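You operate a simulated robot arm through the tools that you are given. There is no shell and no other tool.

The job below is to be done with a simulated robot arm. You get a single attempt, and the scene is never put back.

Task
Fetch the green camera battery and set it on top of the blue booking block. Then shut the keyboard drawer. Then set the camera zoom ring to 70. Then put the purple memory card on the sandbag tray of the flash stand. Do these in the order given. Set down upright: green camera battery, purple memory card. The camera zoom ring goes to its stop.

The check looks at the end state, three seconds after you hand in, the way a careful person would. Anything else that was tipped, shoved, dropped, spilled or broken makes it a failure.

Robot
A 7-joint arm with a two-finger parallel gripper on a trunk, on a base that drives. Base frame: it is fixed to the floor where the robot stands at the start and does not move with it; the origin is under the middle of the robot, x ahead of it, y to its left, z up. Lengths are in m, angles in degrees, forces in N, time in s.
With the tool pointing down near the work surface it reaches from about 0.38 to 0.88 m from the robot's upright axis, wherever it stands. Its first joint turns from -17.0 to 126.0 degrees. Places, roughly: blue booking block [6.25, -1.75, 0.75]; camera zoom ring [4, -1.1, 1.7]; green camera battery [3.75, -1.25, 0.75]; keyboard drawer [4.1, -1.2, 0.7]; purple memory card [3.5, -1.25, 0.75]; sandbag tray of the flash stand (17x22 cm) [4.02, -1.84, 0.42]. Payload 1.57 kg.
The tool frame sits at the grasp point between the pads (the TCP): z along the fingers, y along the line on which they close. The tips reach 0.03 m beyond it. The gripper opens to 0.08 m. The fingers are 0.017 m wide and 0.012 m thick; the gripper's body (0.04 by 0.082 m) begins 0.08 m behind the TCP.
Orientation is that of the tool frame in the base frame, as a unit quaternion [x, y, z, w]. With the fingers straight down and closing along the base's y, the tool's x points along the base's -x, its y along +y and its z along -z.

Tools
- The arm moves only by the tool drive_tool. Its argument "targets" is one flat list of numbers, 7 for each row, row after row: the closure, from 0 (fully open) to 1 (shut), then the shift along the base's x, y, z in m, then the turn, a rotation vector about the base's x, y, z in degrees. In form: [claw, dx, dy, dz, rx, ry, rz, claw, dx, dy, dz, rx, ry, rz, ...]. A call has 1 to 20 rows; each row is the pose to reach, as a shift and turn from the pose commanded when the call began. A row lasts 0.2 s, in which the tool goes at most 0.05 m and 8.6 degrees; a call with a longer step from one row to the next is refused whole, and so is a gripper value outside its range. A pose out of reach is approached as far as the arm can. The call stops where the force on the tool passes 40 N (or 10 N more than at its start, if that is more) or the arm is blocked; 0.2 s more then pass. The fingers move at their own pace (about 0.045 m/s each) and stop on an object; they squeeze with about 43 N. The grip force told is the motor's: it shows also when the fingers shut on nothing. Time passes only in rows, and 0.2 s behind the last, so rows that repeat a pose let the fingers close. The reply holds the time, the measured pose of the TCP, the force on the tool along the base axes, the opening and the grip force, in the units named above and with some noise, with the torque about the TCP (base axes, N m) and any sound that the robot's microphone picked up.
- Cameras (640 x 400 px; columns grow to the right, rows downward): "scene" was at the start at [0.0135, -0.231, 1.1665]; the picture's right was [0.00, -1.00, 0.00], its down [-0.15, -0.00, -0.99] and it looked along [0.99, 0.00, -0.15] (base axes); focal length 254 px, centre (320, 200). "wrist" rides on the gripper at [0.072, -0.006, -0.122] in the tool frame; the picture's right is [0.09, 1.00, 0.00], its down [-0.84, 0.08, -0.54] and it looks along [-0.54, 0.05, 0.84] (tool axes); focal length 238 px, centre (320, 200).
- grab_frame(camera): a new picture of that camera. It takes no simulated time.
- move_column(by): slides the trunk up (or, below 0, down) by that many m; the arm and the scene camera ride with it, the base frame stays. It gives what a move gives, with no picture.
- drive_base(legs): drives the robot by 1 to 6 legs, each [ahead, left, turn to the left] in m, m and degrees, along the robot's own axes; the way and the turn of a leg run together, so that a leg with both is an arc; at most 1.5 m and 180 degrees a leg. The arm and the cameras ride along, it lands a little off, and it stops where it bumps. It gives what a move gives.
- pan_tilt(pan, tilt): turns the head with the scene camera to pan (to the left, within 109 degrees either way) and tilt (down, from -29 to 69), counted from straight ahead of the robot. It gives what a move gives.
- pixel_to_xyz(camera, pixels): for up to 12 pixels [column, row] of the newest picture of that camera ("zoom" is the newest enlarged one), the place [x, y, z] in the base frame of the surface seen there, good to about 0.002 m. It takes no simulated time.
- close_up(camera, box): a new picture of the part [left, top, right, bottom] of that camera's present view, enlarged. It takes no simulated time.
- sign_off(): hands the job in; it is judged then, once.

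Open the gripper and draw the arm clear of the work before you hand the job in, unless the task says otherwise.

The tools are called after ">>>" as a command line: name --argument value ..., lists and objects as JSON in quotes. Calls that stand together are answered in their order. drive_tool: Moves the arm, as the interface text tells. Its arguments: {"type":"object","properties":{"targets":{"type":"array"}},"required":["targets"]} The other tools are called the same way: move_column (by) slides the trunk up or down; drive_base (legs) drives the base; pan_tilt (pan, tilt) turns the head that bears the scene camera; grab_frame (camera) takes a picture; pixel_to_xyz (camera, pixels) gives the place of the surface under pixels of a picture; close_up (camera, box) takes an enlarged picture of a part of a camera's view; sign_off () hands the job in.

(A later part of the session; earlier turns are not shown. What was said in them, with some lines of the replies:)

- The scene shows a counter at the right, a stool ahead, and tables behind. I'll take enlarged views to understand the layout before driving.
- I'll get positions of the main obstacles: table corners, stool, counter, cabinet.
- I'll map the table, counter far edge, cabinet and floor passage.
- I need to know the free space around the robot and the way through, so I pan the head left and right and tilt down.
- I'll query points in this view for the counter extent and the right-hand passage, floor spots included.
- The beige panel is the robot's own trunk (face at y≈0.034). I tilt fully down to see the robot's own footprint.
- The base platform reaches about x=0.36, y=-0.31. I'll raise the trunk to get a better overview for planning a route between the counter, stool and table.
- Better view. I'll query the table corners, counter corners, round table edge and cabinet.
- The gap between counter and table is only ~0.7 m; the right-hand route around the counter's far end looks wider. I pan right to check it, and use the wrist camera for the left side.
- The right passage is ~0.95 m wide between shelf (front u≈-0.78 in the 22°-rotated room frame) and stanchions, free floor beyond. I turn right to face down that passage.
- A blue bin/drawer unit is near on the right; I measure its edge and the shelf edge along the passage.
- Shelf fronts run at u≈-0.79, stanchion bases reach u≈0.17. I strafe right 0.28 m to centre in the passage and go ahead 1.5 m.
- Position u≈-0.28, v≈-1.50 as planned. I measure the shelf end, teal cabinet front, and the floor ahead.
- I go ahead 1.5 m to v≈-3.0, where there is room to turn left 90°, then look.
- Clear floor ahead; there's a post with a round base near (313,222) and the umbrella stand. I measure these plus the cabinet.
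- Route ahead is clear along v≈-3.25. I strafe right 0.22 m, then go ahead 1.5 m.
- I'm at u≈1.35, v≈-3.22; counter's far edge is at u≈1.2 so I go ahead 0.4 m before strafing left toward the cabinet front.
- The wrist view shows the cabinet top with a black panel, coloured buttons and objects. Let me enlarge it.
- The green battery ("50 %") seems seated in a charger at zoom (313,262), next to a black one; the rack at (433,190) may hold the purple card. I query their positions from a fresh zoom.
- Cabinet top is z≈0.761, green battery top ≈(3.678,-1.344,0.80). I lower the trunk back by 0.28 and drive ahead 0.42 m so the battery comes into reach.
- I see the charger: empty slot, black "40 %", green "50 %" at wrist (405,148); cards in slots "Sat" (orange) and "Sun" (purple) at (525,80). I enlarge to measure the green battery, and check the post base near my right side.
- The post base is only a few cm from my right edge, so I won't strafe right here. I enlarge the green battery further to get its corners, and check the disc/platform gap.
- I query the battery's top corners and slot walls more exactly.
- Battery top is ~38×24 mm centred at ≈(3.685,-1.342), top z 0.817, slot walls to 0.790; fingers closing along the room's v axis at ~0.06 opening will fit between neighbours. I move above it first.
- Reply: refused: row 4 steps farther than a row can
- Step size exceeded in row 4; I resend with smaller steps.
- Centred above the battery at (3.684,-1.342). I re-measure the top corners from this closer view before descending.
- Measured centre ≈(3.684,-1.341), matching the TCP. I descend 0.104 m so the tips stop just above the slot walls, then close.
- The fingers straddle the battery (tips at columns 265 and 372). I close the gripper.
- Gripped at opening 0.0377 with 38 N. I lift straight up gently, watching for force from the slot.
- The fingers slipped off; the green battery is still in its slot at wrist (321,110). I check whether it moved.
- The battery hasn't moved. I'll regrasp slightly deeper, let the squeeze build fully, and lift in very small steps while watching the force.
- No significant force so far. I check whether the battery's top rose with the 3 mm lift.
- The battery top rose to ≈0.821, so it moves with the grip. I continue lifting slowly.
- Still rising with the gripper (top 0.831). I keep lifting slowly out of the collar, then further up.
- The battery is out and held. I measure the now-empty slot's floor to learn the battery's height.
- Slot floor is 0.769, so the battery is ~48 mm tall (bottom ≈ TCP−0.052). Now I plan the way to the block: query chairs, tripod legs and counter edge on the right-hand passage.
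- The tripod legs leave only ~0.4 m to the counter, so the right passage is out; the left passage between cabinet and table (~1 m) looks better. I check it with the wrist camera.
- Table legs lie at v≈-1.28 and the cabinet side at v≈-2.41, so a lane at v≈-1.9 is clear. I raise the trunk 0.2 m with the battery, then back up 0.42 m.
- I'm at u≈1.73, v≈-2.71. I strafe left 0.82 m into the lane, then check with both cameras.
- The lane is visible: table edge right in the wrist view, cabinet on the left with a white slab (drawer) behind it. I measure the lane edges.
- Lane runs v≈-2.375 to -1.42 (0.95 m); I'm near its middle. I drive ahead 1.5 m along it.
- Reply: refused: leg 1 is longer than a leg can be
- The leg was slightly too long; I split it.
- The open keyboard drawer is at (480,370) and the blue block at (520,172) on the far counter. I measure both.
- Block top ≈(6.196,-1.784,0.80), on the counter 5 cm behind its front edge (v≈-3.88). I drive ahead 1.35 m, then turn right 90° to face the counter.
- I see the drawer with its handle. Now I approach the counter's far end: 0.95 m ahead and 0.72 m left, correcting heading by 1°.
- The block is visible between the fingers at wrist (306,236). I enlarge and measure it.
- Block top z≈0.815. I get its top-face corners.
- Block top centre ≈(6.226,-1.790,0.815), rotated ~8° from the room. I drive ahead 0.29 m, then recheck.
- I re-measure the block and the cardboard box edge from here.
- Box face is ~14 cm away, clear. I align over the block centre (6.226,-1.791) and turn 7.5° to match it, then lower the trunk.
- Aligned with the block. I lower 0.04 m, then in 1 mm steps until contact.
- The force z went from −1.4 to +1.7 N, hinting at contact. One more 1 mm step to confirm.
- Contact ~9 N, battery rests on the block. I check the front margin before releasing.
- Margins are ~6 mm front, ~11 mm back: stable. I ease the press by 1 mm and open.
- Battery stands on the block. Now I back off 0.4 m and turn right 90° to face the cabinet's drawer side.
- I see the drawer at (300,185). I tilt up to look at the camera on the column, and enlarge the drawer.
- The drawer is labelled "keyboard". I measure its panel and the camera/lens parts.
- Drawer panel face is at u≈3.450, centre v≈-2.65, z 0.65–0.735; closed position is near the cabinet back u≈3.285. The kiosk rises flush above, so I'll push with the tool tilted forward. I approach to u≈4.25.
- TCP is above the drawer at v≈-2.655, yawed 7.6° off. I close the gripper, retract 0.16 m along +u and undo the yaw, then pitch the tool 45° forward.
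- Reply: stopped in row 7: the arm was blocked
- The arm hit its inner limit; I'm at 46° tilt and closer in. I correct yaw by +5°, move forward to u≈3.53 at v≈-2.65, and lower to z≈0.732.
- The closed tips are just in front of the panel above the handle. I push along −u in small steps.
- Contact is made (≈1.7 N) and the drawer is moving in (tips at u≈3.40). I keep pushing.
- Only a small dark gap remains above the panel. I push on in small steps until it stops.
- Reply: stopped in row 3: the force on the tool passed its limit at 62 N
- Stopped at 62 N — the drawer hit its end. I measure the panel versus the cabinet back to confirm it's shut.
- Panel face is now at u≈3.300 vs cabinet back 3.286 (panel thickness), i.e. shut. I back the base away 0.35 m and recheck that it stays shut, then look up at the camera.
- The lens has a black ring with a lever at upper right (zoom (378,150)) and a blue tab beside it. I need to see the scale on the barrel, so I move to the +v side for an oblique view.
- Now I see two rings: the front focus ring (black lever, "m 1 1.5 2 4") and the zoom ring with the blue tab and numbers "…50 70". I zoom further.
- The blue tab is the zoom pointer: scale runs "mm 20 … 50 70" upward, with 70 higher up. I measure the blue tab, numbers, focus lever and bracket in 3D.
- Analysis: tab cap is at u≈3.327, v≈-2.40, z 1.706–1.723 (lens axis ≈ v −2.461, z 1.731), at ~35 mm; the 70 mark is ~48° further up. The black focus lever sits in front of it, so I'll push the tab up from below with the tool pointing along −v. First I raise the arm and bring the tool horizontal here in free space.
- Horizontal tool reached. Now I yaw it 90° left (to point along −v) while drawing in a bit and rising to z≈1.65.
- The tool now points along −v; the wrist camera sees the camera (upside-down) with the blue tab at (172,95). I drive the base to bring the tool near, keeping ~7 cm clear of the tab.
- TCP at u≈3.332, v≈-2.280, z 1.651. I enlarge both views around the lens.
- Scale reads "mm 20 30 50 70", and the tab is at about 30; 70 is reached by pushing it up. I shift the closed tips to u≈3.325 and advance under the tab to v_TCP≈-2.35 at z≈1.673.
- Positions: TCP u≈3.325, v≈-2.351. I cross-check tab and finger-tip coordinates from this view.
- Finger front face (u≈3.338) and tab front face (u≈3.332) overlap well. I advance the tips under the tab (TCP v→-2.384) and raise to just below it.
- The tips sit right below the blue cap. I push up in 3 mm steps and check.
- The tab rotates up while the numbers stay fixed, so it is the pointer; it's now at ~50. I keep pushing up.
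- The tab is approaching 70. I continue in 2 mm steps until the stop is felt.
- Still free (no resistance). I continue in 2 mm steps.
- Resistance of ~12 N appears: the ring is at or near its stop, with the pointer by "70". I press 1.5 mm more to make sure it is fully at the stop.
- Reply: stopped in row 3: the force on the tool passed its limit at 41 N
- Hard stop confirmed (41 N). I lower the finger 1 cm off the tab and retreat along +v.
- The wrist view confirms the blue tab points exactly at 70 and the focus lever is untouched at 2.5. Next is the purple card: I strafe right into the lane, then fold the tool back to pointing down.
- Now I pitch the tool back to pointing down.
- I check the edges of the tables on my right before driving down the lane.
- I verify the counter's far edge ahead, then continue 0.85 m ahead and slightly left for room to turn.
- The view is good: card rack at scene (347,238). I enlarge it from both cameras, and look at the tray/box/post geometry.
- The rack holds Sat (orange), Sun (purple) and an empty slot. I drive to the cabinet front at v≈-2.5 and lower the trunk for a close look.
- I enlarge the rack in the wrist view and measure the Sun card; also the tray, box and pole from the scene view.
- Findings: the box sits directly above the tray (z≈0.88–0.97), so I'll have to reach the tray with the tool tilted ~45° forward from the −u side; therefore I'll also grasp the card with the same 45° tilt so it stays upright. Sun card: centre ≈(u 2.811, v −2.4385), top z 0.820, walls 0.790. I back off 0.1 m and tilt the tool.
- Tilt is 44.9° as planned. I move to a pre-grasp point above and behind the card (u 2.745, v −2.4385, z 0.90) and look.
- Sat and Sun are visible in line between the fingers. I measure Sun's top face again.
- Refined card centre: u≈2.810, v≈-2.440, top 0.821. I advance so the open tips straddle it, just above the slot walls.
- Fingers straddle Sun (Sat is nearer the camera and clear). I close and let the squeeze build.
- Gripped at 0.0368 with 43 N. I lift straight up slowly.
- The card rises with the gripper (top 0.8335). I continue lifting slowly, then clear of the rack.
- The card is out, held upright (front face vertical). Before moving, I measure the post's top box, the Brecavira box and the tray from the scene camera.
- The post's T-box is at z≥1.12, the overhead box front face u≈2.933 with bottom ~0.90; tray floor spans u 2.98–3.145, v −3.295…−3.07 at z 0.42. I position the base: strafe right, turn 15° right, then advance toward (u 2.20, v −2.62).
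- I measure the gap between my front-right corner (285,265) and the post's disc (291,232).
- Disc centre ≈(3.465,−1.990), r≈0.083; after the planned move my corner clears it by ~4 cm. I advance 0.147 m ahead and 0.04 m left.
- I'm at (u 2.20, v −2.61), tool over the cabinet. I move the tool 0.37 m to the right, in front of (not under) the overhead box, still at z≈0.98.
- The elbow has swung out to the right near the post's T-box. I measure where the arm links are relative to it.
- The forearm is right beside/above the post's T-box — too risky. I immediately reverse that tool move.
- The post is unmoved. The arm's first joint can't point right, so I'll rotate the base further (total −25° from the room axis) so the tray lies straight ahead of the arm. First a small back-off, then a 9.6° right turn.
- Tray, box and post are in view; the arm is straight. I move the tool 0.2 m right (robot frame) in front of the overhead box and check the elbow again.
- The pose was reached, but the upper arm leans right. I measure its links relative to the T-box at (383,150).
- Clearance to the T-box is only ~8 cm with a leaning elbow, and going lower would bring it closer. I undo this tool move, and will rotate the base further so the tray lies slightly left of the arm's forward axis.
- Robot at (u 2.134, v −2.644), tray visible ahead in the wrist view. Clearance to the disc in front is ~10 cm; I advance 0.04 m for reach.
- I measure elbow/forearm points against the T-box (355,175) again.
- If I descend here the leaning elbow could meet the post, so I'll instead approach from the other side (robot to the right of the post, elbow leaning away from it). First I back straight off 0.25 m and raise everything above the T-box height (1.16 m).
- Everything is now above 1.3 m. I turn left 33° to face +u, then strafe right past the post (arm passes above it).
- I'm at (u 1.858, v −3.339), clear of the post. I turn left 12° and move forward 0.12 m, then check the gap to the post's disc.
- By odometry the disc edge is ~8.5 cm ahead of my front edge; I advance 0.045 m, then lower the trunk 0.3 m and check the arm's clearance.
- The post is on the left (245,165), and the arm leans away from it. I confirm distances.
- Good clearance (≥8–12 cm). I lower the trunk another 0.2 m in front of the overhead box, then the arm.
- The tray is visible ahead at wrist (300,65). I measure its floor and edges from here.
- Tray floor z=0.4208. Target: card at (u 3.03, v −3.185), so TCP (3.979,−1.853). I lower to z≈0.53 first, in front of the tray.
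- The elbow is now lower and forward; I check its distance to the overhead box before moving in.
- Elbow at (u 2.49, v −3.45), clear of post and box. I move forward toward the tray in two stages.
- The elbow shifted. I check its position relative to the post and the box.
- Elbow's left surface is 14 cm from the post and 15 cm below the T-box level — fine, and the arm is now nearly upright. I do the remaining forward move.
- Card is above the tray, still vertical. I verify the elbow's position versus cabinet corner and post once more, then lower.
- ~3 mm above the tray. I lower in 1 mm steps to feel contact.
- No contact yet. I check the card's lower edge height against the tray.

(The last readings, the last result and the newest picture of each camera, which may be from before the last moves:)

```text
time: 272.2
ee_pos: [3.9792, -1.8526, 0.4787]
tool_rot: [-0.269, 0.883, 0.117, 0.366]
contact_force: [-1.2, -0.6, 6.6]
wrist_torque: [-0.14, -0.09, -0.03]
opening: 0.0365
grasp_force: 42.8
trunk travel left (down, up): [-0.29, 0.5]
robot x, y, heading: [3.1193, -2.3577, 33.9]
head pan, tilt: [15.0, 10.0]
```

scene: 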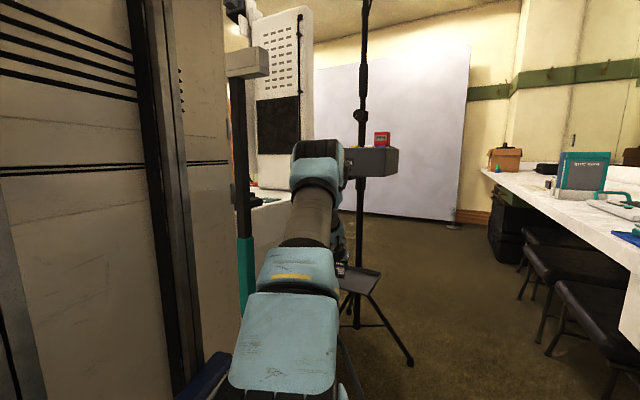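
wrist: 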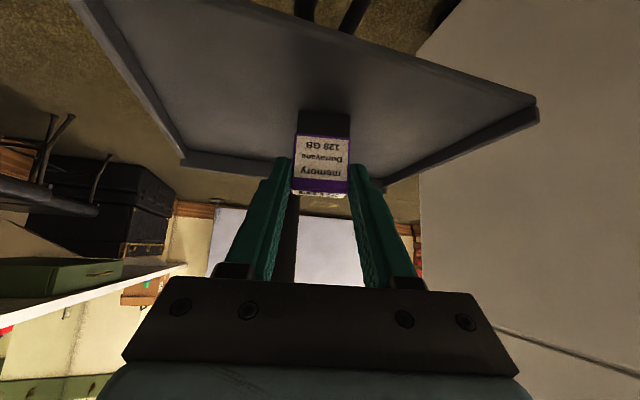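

Contact at 6.6 N: the card stands on the tray. I ease by 1.5 mm and open the fingers.

>>> drive_tool --targets '[1, 0, 0, 0.0015, 0, 0, 0, 1, 0, 0, 0.0015, 0, 0, 0]'

>>> drive_tool --targets '[0.9, 0, 0, 0, 0, 0, 0, 0.5, 0, 0, 0, 0, 0, 0, 0.15, 0, 0, 0, 0, 0, 0, 0.15, 0, 0, 0, 0, 0, 0, 0.15, 0, 0, 0, 0, 0, 0, 0.15, 0, 0, 0, 0, 0, 0]'

>>> close_up --camera "wrist" --box '[240, 60, 410, 220]'

>>> pixel_to_xyz --camera "zoom" --pixels '[[318, 160], [318, 200], [318, 250], [318, 310], [260, 300], [370, 305]]'

```text
time: 272.8
ee_pos: [3.9792, -1.8529, 0.4771]
tool_rot: [-0.27, 0.884, 0.117, 0.364]
contact_force: [1.3, 2.1, 3.9]
wrist_torque: [-0.02, -0.14, 0.0]
opening: 0.0369
grasp_force: 43.1
trunk travel left (down, up): [-0.29, 0.5]
robot x, y, heading: [3.1159, -2.365, 33.6]
head pan, tilt: [15.0, 10.0]
```

```text
time: 274.2
ee_pos: [3.9781, -1.8522, 0.4778]
tool_rot: [-0.27, 0.884, 0.117, 0.364]
contact_force: [-0.5, 0.0, -0.1]
wrist_torque: [0.01, -0.01, 0.0]
opening: 0.0678
grasp_force: 0.1
trunk travel left (down, up): [-0.29, 0.5]
robot x, y, heading: [3.1173, -2.3643, 33.7]
head pan, tilt: [15.0, 10.0]
```

```text
2.50 times, centred on (325, 140) of wrist
```

zoom: 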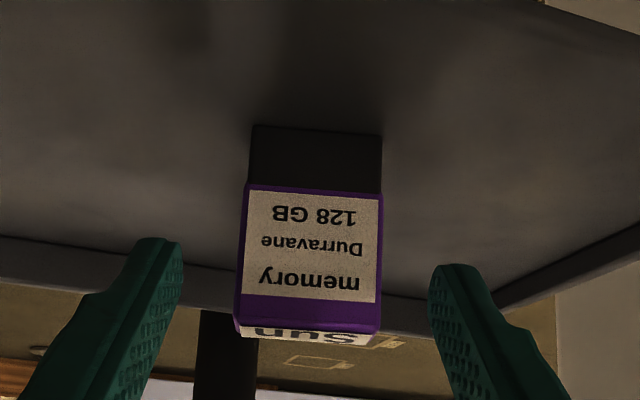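

```text
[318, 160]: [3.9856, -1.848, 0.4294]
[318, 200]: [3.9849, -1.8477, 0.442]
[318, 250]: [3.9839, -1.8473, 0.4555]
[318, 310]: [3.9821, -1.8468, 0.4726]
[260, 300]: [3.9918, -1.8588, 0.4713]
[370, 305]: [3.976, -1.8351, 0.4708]
```

The card stands upright on the tray, released. I retreat along the tool axis (back and up).

>>> drive_tool --targets '[0.15, -0.0117, -0.0078, 0.0142, 0, 0, 0, 0.15, -0.0235, -0.0157, 0.0284, 0, 0, 0, 0.15, -0.0417, -0.0278, 0.0504, 0, 0, 0, 0.15, -0.065, -0.0434, 0.0654, 0, 0, 0, 0.15, -0.09, -0.06, 0.0704, 0, 0, 0, 0.15, -0.12, -0.08, 0.0704, 0, 0, 0, 0.15, -0.15, -0.1, 0.0704, 0, 0, 0]'

>>> grab_frame --camera "wrist"

>>> grab_frame --camera "scene"

```text
time: 275.8
ee_pos: [3.8285, -1.9526, 0.547]
tool_rot: [-0.27, 0.884, 0.117, 0.365]
contact_force: [0.2, -0.2, -0.2]
wrist_torque: [0.03, 0.04, 0.05]
opening: 0.0678
grasp_force: 0.0
trunk travel left (down, up): [-0.29, 0.5]
robot x, y, heading: [3.1158, -2.3599, 33.8]
head pan, tilt: [15.0, 10.0]
```

```text
taken
```

wrist: 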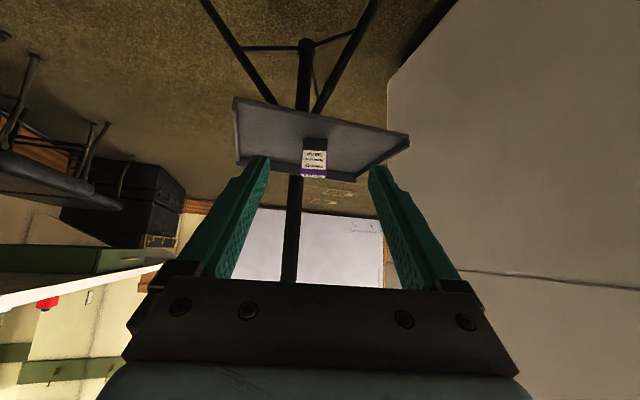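

```text
taken
```

scene: 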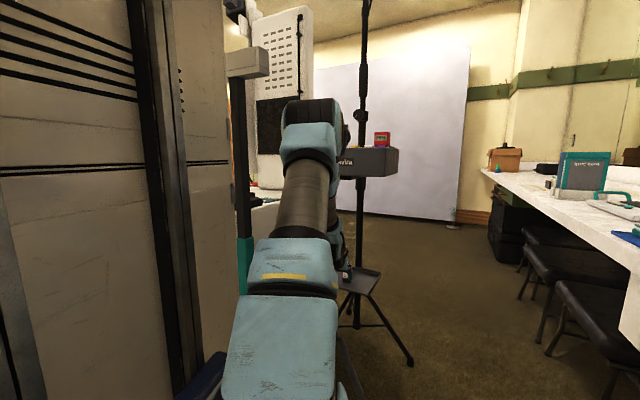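

The card stands on the tray at wrist (315,160). The elbow is nearer the post now; I check before retreating further.

>>> pixel_to_xyz --camera "scene" --pixels '[[286, 125], [295, 108], [290, 150], [310, 110], [330, 110], [285, 200], [243, 160], [265, 62]]'

>>> close_up --camera "wrist" --box '[220, 80, 420, 200]'

```text
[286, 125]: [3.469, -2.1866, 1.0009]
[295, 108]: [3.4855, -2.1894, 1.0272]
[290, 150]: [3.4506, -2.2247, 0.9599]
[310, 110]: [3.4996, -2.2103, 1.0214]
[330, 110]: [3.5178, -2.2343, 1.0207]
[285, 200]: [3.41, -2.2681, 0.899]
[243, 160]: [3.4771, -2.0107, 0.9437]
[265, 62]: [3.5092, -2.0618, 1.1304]
```

```text
3.20 times, centred on (320, 140) of wrist
```

zoom: 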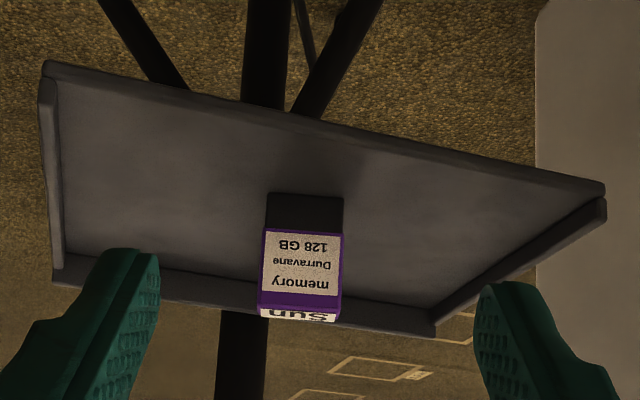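

Elbow is 16 cm from the post and 10 cm below/aside of the T-box. I retreat the tool a further 6 cm and re-measure.

>>> drive_tool --targets '[0.15, -0.025, -0.0167, 0.0, 0, 0, 0, 0.15, -0.05, -0.0334, 0.0, 0, 0, 0, 0.15, -0.05, -0.0334, 0.0, 0, 0, 0]'

>>> grab_frame --camera "scene"

>>> grab_frame --camera "wrist"

```text
time: 276.6
ee_pos: [3.7777, -1.9864, 0.5476]
tool_rot: [-0.269, 0.884, 0.116, 0.365]
contact_force: [-0.4, -0.2, 0.0]
wrist_torque: [-0.01, -0.02, -0.02]
opening: 0.0682
grasp_force: 0.1
trunk travel left (down, up): [-0.29, 0.5]
robot x, y, heading: [3.1147, -2.3619, 33.8]
head pan, tilt: [15.0, 10.0]
```

```text
taken
```

scene: 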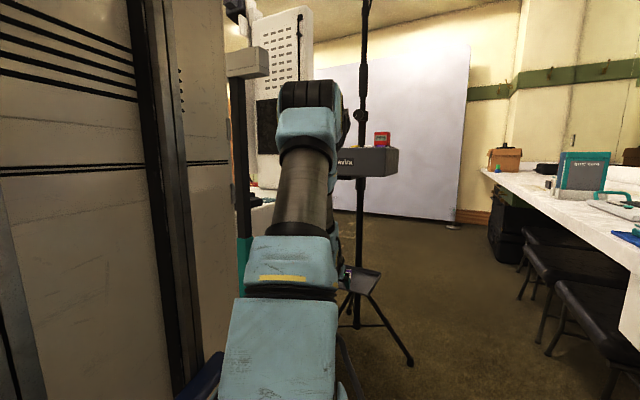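

```text
taken
```

wrist: 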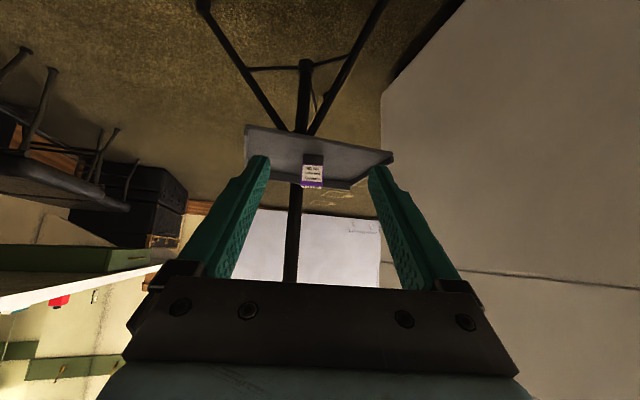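

I measure elbow and forearm vs T-box again.

>>> pixel_to_xyz --camera "scene" --pixels '[[282, 100], [290, 88], [310, 84], [335, 88], [283, 130], [266, 60], [266, 75], [240, 60], [240, 180], [345, 120], [340, 110], [280, 180]]'

```text
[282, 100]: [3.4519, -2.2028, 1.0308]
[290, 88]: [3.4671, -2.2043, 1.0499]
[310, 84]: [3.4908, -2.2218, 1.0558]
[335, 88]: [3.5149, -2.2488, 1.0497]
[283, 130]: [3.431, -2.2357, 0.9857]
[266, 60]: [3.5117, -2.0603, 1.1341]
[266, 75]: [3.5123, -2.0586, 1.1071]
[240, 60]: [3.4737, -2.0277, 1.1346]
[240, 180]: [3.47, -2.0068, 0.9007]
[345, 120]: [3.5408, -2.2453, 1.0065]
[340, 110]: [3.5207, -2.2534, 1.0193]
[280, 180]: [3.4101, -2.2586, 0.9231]
```

Gaps are ≥11–15 cm to arm axes. To widen the margin before raising, I swing the tool 6 cm to the right, then raise the trunk 0.25 m and check.

>>> drive_tool --targets '[0.15, 0.0167, -0.025, 0, 0, 0, 0, 0.15, 0.0334, -0.0499, 0, 0, 0, 0, 0.15, 0.0334, -0.0499, 0, 0, 0, 0]'

>>> grab_frame --camera "scene"

>>> pixel_to_xyz --camera "scene" --pixels '[[290, 100], [300, 88], [320, 84], [345, 100], [290, 140], [266, 60], [355, 120], [350, 150]]'

```text
time: 277.4
ee_pos: [3.8124, -2.0365, 0.5465]
tool_rot: [-0.271, 0.883, 0.117, 0.364]
contact_force: [0.3, 0.5, -0.1]
wrist_torque: [-0.01, 0.02, -0.01]
opening: 0.0679
grasp_force: 0.1
trunk travel left (down, up): [-0.29, 0.5]
robot x, y, heading: [3.1157, -2.3546, 33.6]
head pan, tilt: [15.0, 10.0]
```

```text
taken
```

scene: 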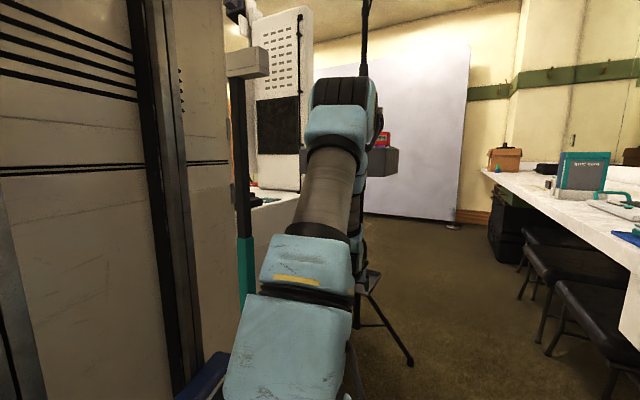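

```text
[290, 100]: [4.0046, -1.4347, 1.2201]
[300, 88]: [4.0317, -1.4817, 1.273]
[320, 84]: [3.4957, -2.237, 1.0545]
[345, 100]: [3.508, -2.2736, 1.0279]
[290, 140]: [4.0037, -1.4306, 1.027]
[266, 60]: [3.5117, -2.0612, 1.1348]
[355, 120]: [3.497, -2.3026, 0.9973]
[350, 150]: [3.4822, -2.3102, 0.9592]
```

The elbow moved right, widening the gap. I raise the trunk in two steps.

>>> move_column --by 0.25

>>> move_column --by 0.24

>>> drive_tool --targets '[0.15, 0, 0, 0.04, 0, 0, 0, 0.15, 0, 0, 0.08, 0, 0, 0, 0.15, 0, 0, 0.12, 0, 0, 0, 0.15, 0, 0, 0.16, 0, 0, 0, 0.15, 0, 0, 0.2, 0, 0, 0, 0.15, 0, 0, 0.24, 0, 0, 0]'

>>> grab_frame --camera "scene"

>>> grab_frame --camera "wrist"

```text
time: 280.0
ee_pos: [3.8123, -2.0363, 0.7969]
tool_rot: [-0.27, 0.884, 0.117, 0.364]
contact_force: [0.3, 0.2, 0.2]
wrist_torque: [0.0, -0.02, 0.02]
opening: 0.0681
grasp_force: 0.0
trunk travel left (down, up): [-0.54, 0.25]
robot x, y, heading: [3.1166, -2.3602, 33.7]
head pan, tilt: [15.0, 10.0]
```

```text
time: 282.5
ee_pos: [3.8127, -2.0373, 1.0378]
tool_rot: [-0.27, 0.883, 0.117, 0.365]
contact_force: [0.5, -0.3, 0.3]
wrist_torque: [-0.02, -0.01, -0.01]
opening: 0.0681
grasp_force: 0.0
trunk travel left (down, up): [-0.78, 0.01]
robot x, y, heading: [3.115, -2.3654, 33.5]
head pan, tilt: [15.0, 10.0]
```

```text
time: 283.9
ee_pos: [3.8104, -2.0358, 1.2773]
tool_rot: [-0.272, 0.884, 0.117, 0.363]
contact_force: [0.2, 0.4, -1.6]
wrist_torque: [0.0, 0.06, 0.0]
opening: 0.0679
grasp_force: 0.1
trunk travel left (down, up): [-0.78, 0.01]
robot x, y, heading: [3.1181, -2.3594, 33.7]
head pan, tilt: [15.0, 10.0]
```

```text
taken
```

scene: 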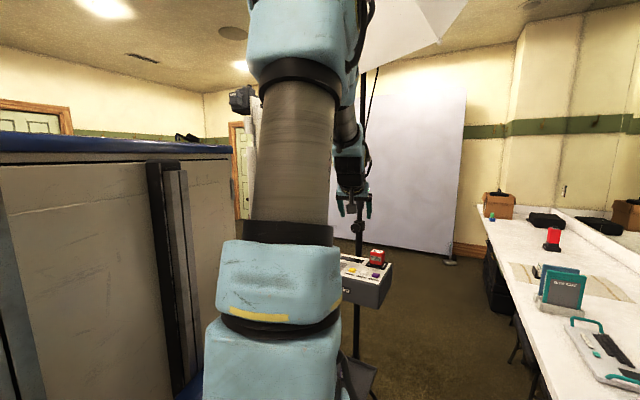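

```text
taken
```

wrist: 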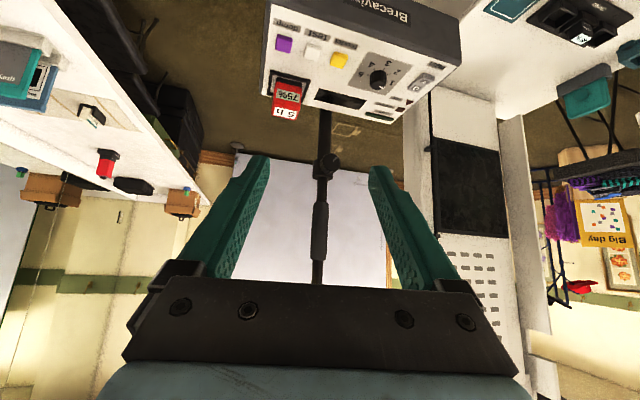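

Arm is clear above. I can also see the green battery on its block at scene (491,215). I back the base off 0.12 m, turn right 12° and back a little more, then verify the scene.

>>> drive_base --legs '[[-0.12, 0, 0], [0, 0, -12], [-0.08, 0, 0]]'

>>> pan_tilt --pan 8 --tilt 22

>>> grab_frame --camera "scene"

>>> grab_frame --camera "wrist"

```text
time: 286.6
ee_pos: [3.6889, -2.2862, 1.2773]
tool_rot: [-0.175, 0.907, 0.078, 0.375]
contact_force: [0.2, -0.4, -0.4]
wrist_torque: [0.02, -0.02, 0.01]
opening: 0.0679
grasp_force: 0.0
trunk travel left (down, up): [-0.78, 0.01]
robot x, y, heading: [2.9401, -2.4626, 21.6]
head pan, tilt: [15.0, 10.0]
```

```text
time: 287.3
ee_pos: [3.689, -2.2864, 1.2781]
tool_rot: [-0.175, 0.907, 0.077, 0.374]
contact_force: [-0.4, 0.3, 0.1]
wrist_torque: [-0.06, 0.02, -0.02]
opening: 0.0682
grasp_force: 0.3
trunk travel left (down, up): [-0.78, 0.01]
robot x, y, heading: [2.9408, -2.4589, 21.7]
head pan, tilt: [8.0, 22.0]
```

```text
taken
```

scene: 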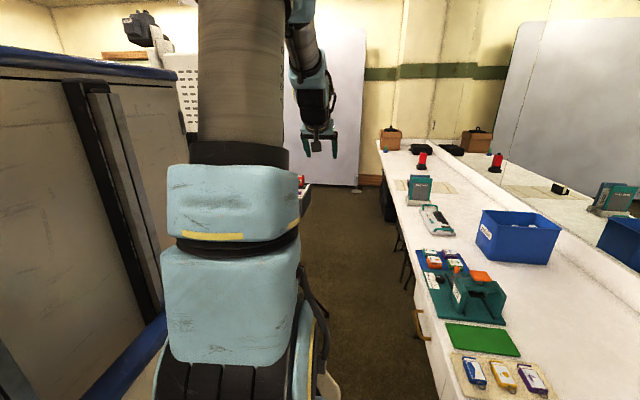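

```text
taken
```

wrist: 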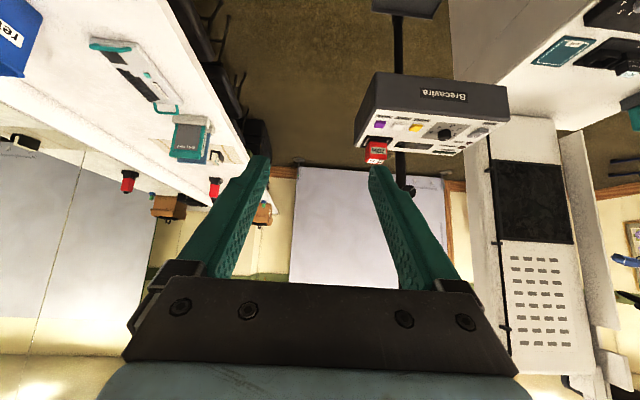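

I zoom in on the block with the battery from here.

>>> close_up --camera "scene" --box '[370, 120, 420, 165]'

>>> drive_base --legs '[[-0.05, 0.35, 0], [0, 0.35, 0]]'

>>> pan_tilt --pan -10 --tilt 25

>>> grab_frame --camera "scene"

```text
8.89 times, centred on (395, 142) of scene
```

zoom: 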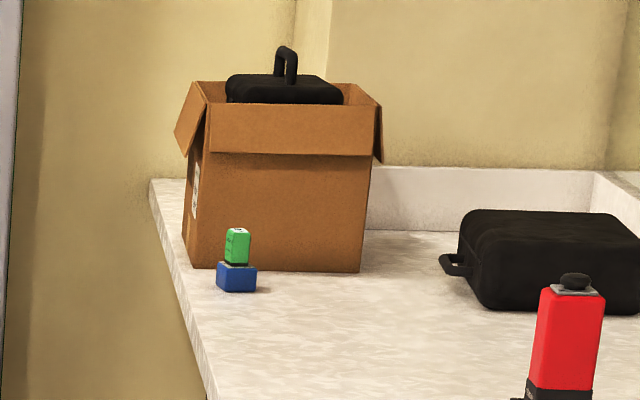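

```text
time: 291.5
ee_pos: [3.3838, -1.6498, 1.2771]
tool_rot: [-0.175, 0.907, 0.077, 0.375]
contact_force: [0.4, 0.2, -1.4]
wrist_torque: [-0.02, -0.01, 0.02]
opening: 0.0681
grasp_force: 0.0
trunk travel left (down, up): [-0.78, 0.01]
robot x, y, heading: [2.637, -1.8186, 21.6]
head pan, tilt: [8.0, 22.0]
```

```text
time: 292.3
ee_pos: [3.3838, -1.6487, 1.2781]
tool_rot: [-0.175, 0.907, 0.078, 0.375]
contact_force: [0.4, 0.5, -0.6]
wrist_torque: [-0.02, -0.02, -0.01]
opening: 0.0679
grasp_force: 0.1
trunk travel left (down, up): [-0.78, 0.01]
robot x, y, heading: [2.6352, -1.8238, 21.8]
head pan, tilt: [-10.0, 25.0]
```

```text
taken
```

scene: 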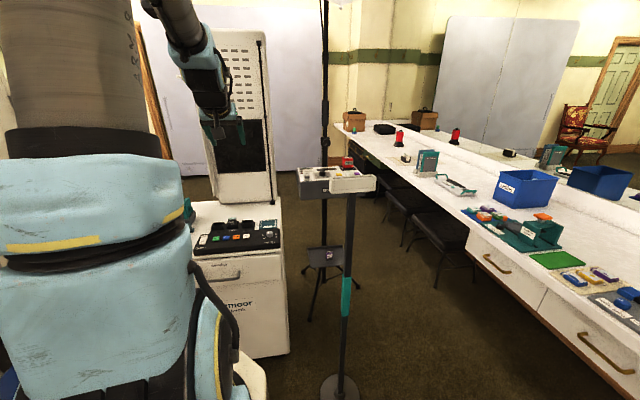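

Battery stands on the block. I zoom on the tray with the card, and the cabinet.

>>> close_up --camera "scene" --box '[290, 230, 360, 290]'

>>> close_up --camera "scene" --box '[170, 190, 300, 360]'

>>> close_up --camera "scene" --box '[290, 140, 390, 400]'

>>> pixel_to_xyz --camera "scene" --pixels '[[340, 180], [372, 180], [350, 250], [340, 385], [322, 262], [322, 250], [310, 262], [340, 260]]'

```text
6.67 times, centred on (325, 260) of scene
```

zoom: 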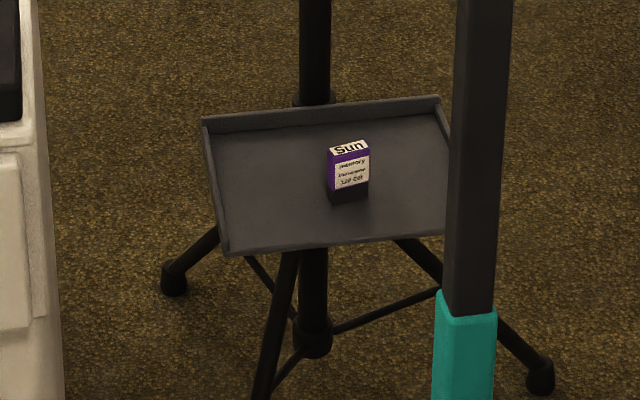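

```text
2.35 times, centred on (235, 275) of scene
```

zoom: 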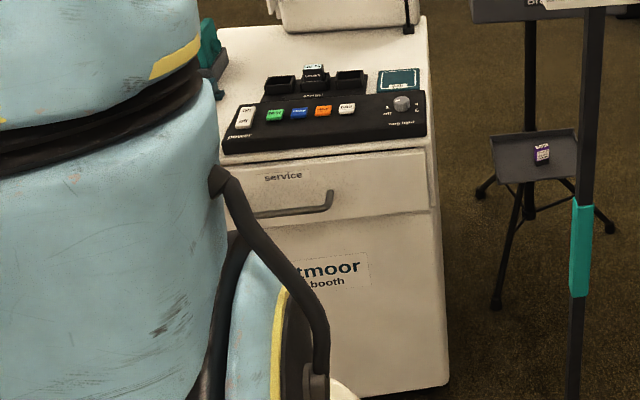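

```text
1.54 times, centred on (340, 270) of scene
```

zoom: 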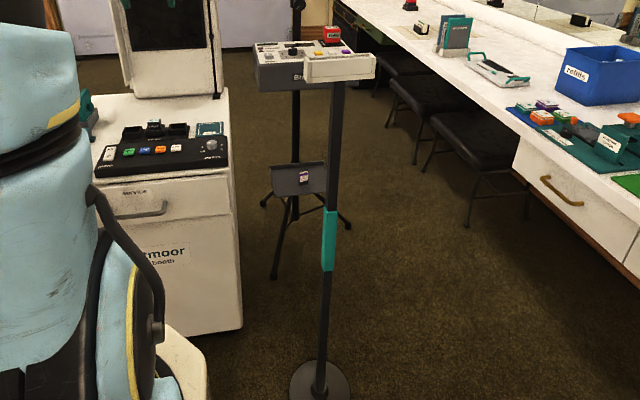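

```text
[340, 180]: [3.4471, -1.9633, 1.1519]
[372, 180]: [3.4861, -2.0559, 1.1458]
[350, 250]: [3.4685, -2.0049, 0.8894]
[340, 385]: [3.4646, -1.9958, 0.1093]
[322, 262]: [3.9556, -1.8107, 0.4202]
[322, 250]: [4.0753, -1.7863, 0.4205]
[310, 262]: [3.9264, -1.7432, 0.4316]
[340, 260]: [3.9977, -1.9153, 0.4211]
```

The purple card stands upright on the tray, the post and cabinet items are in place. I open the gripper fully and raise the tool slightly to be clear, then hand in.

>>> drive_tool --targets '[0, 0, 0, 0.02, 0, 0, 0, 0, 0, 0, 0.04, 0, 0, 0, 0, 0, 0, 0.04, 0, 0, 0]'

>>> sign_off

```text
time: 293.1
ee_pos: [3.3821, -1.6488, 1.3172]
tool_rot: [-0.176, 0.907, 0.078, 0.375]
contact_force: [0.8, 0.5, 0.9]
wrist_torque: [0.0, 0.04, -0.02]
opening: 0.0799
grasp_force: 0.1
trunk travel left (down, up): [-0.78, 0.01]
robot x, y, heading: [2.6327, -1.8208, 21.7]
head pan, tilt: [-10.0, 25.0]
```

```text
The job is handed in.
```

All four steps were done in the order given, and I have handed the job in.

1. **Green camera battery:** it stands upright on top of the blue booking block. I confirmed this in a close-up just before handing in.
2. **Keyboard drawer:** it is pushed in to its stop. The panel measured about 15 mm proud of the cabinet back, which I took to be its own thickness. I saw it still shut after I backed away, but did not look at it again before handing in.
3. **Camera zoom ring:** it is hard against its stop, with the blue tab pointing at 70. The focus lever was still at 2.5.
4. **Purple memory card:** the "Sun" card stands upright on the sandbag tray of the flash stand. I confirmed this in a close-up before handing in.

- **Battery grip:** my first grip on the battery slipped off. The battery had not moved, and the second grip held.
- **Close pass at the post:** while reaching for the tray, the arm came within a few centimetres of the post in front of the flash stand. I backed out and approached from the other side. The post measured upright and in the same place afterwards.

The gripper is open and the arm is clear of the work.
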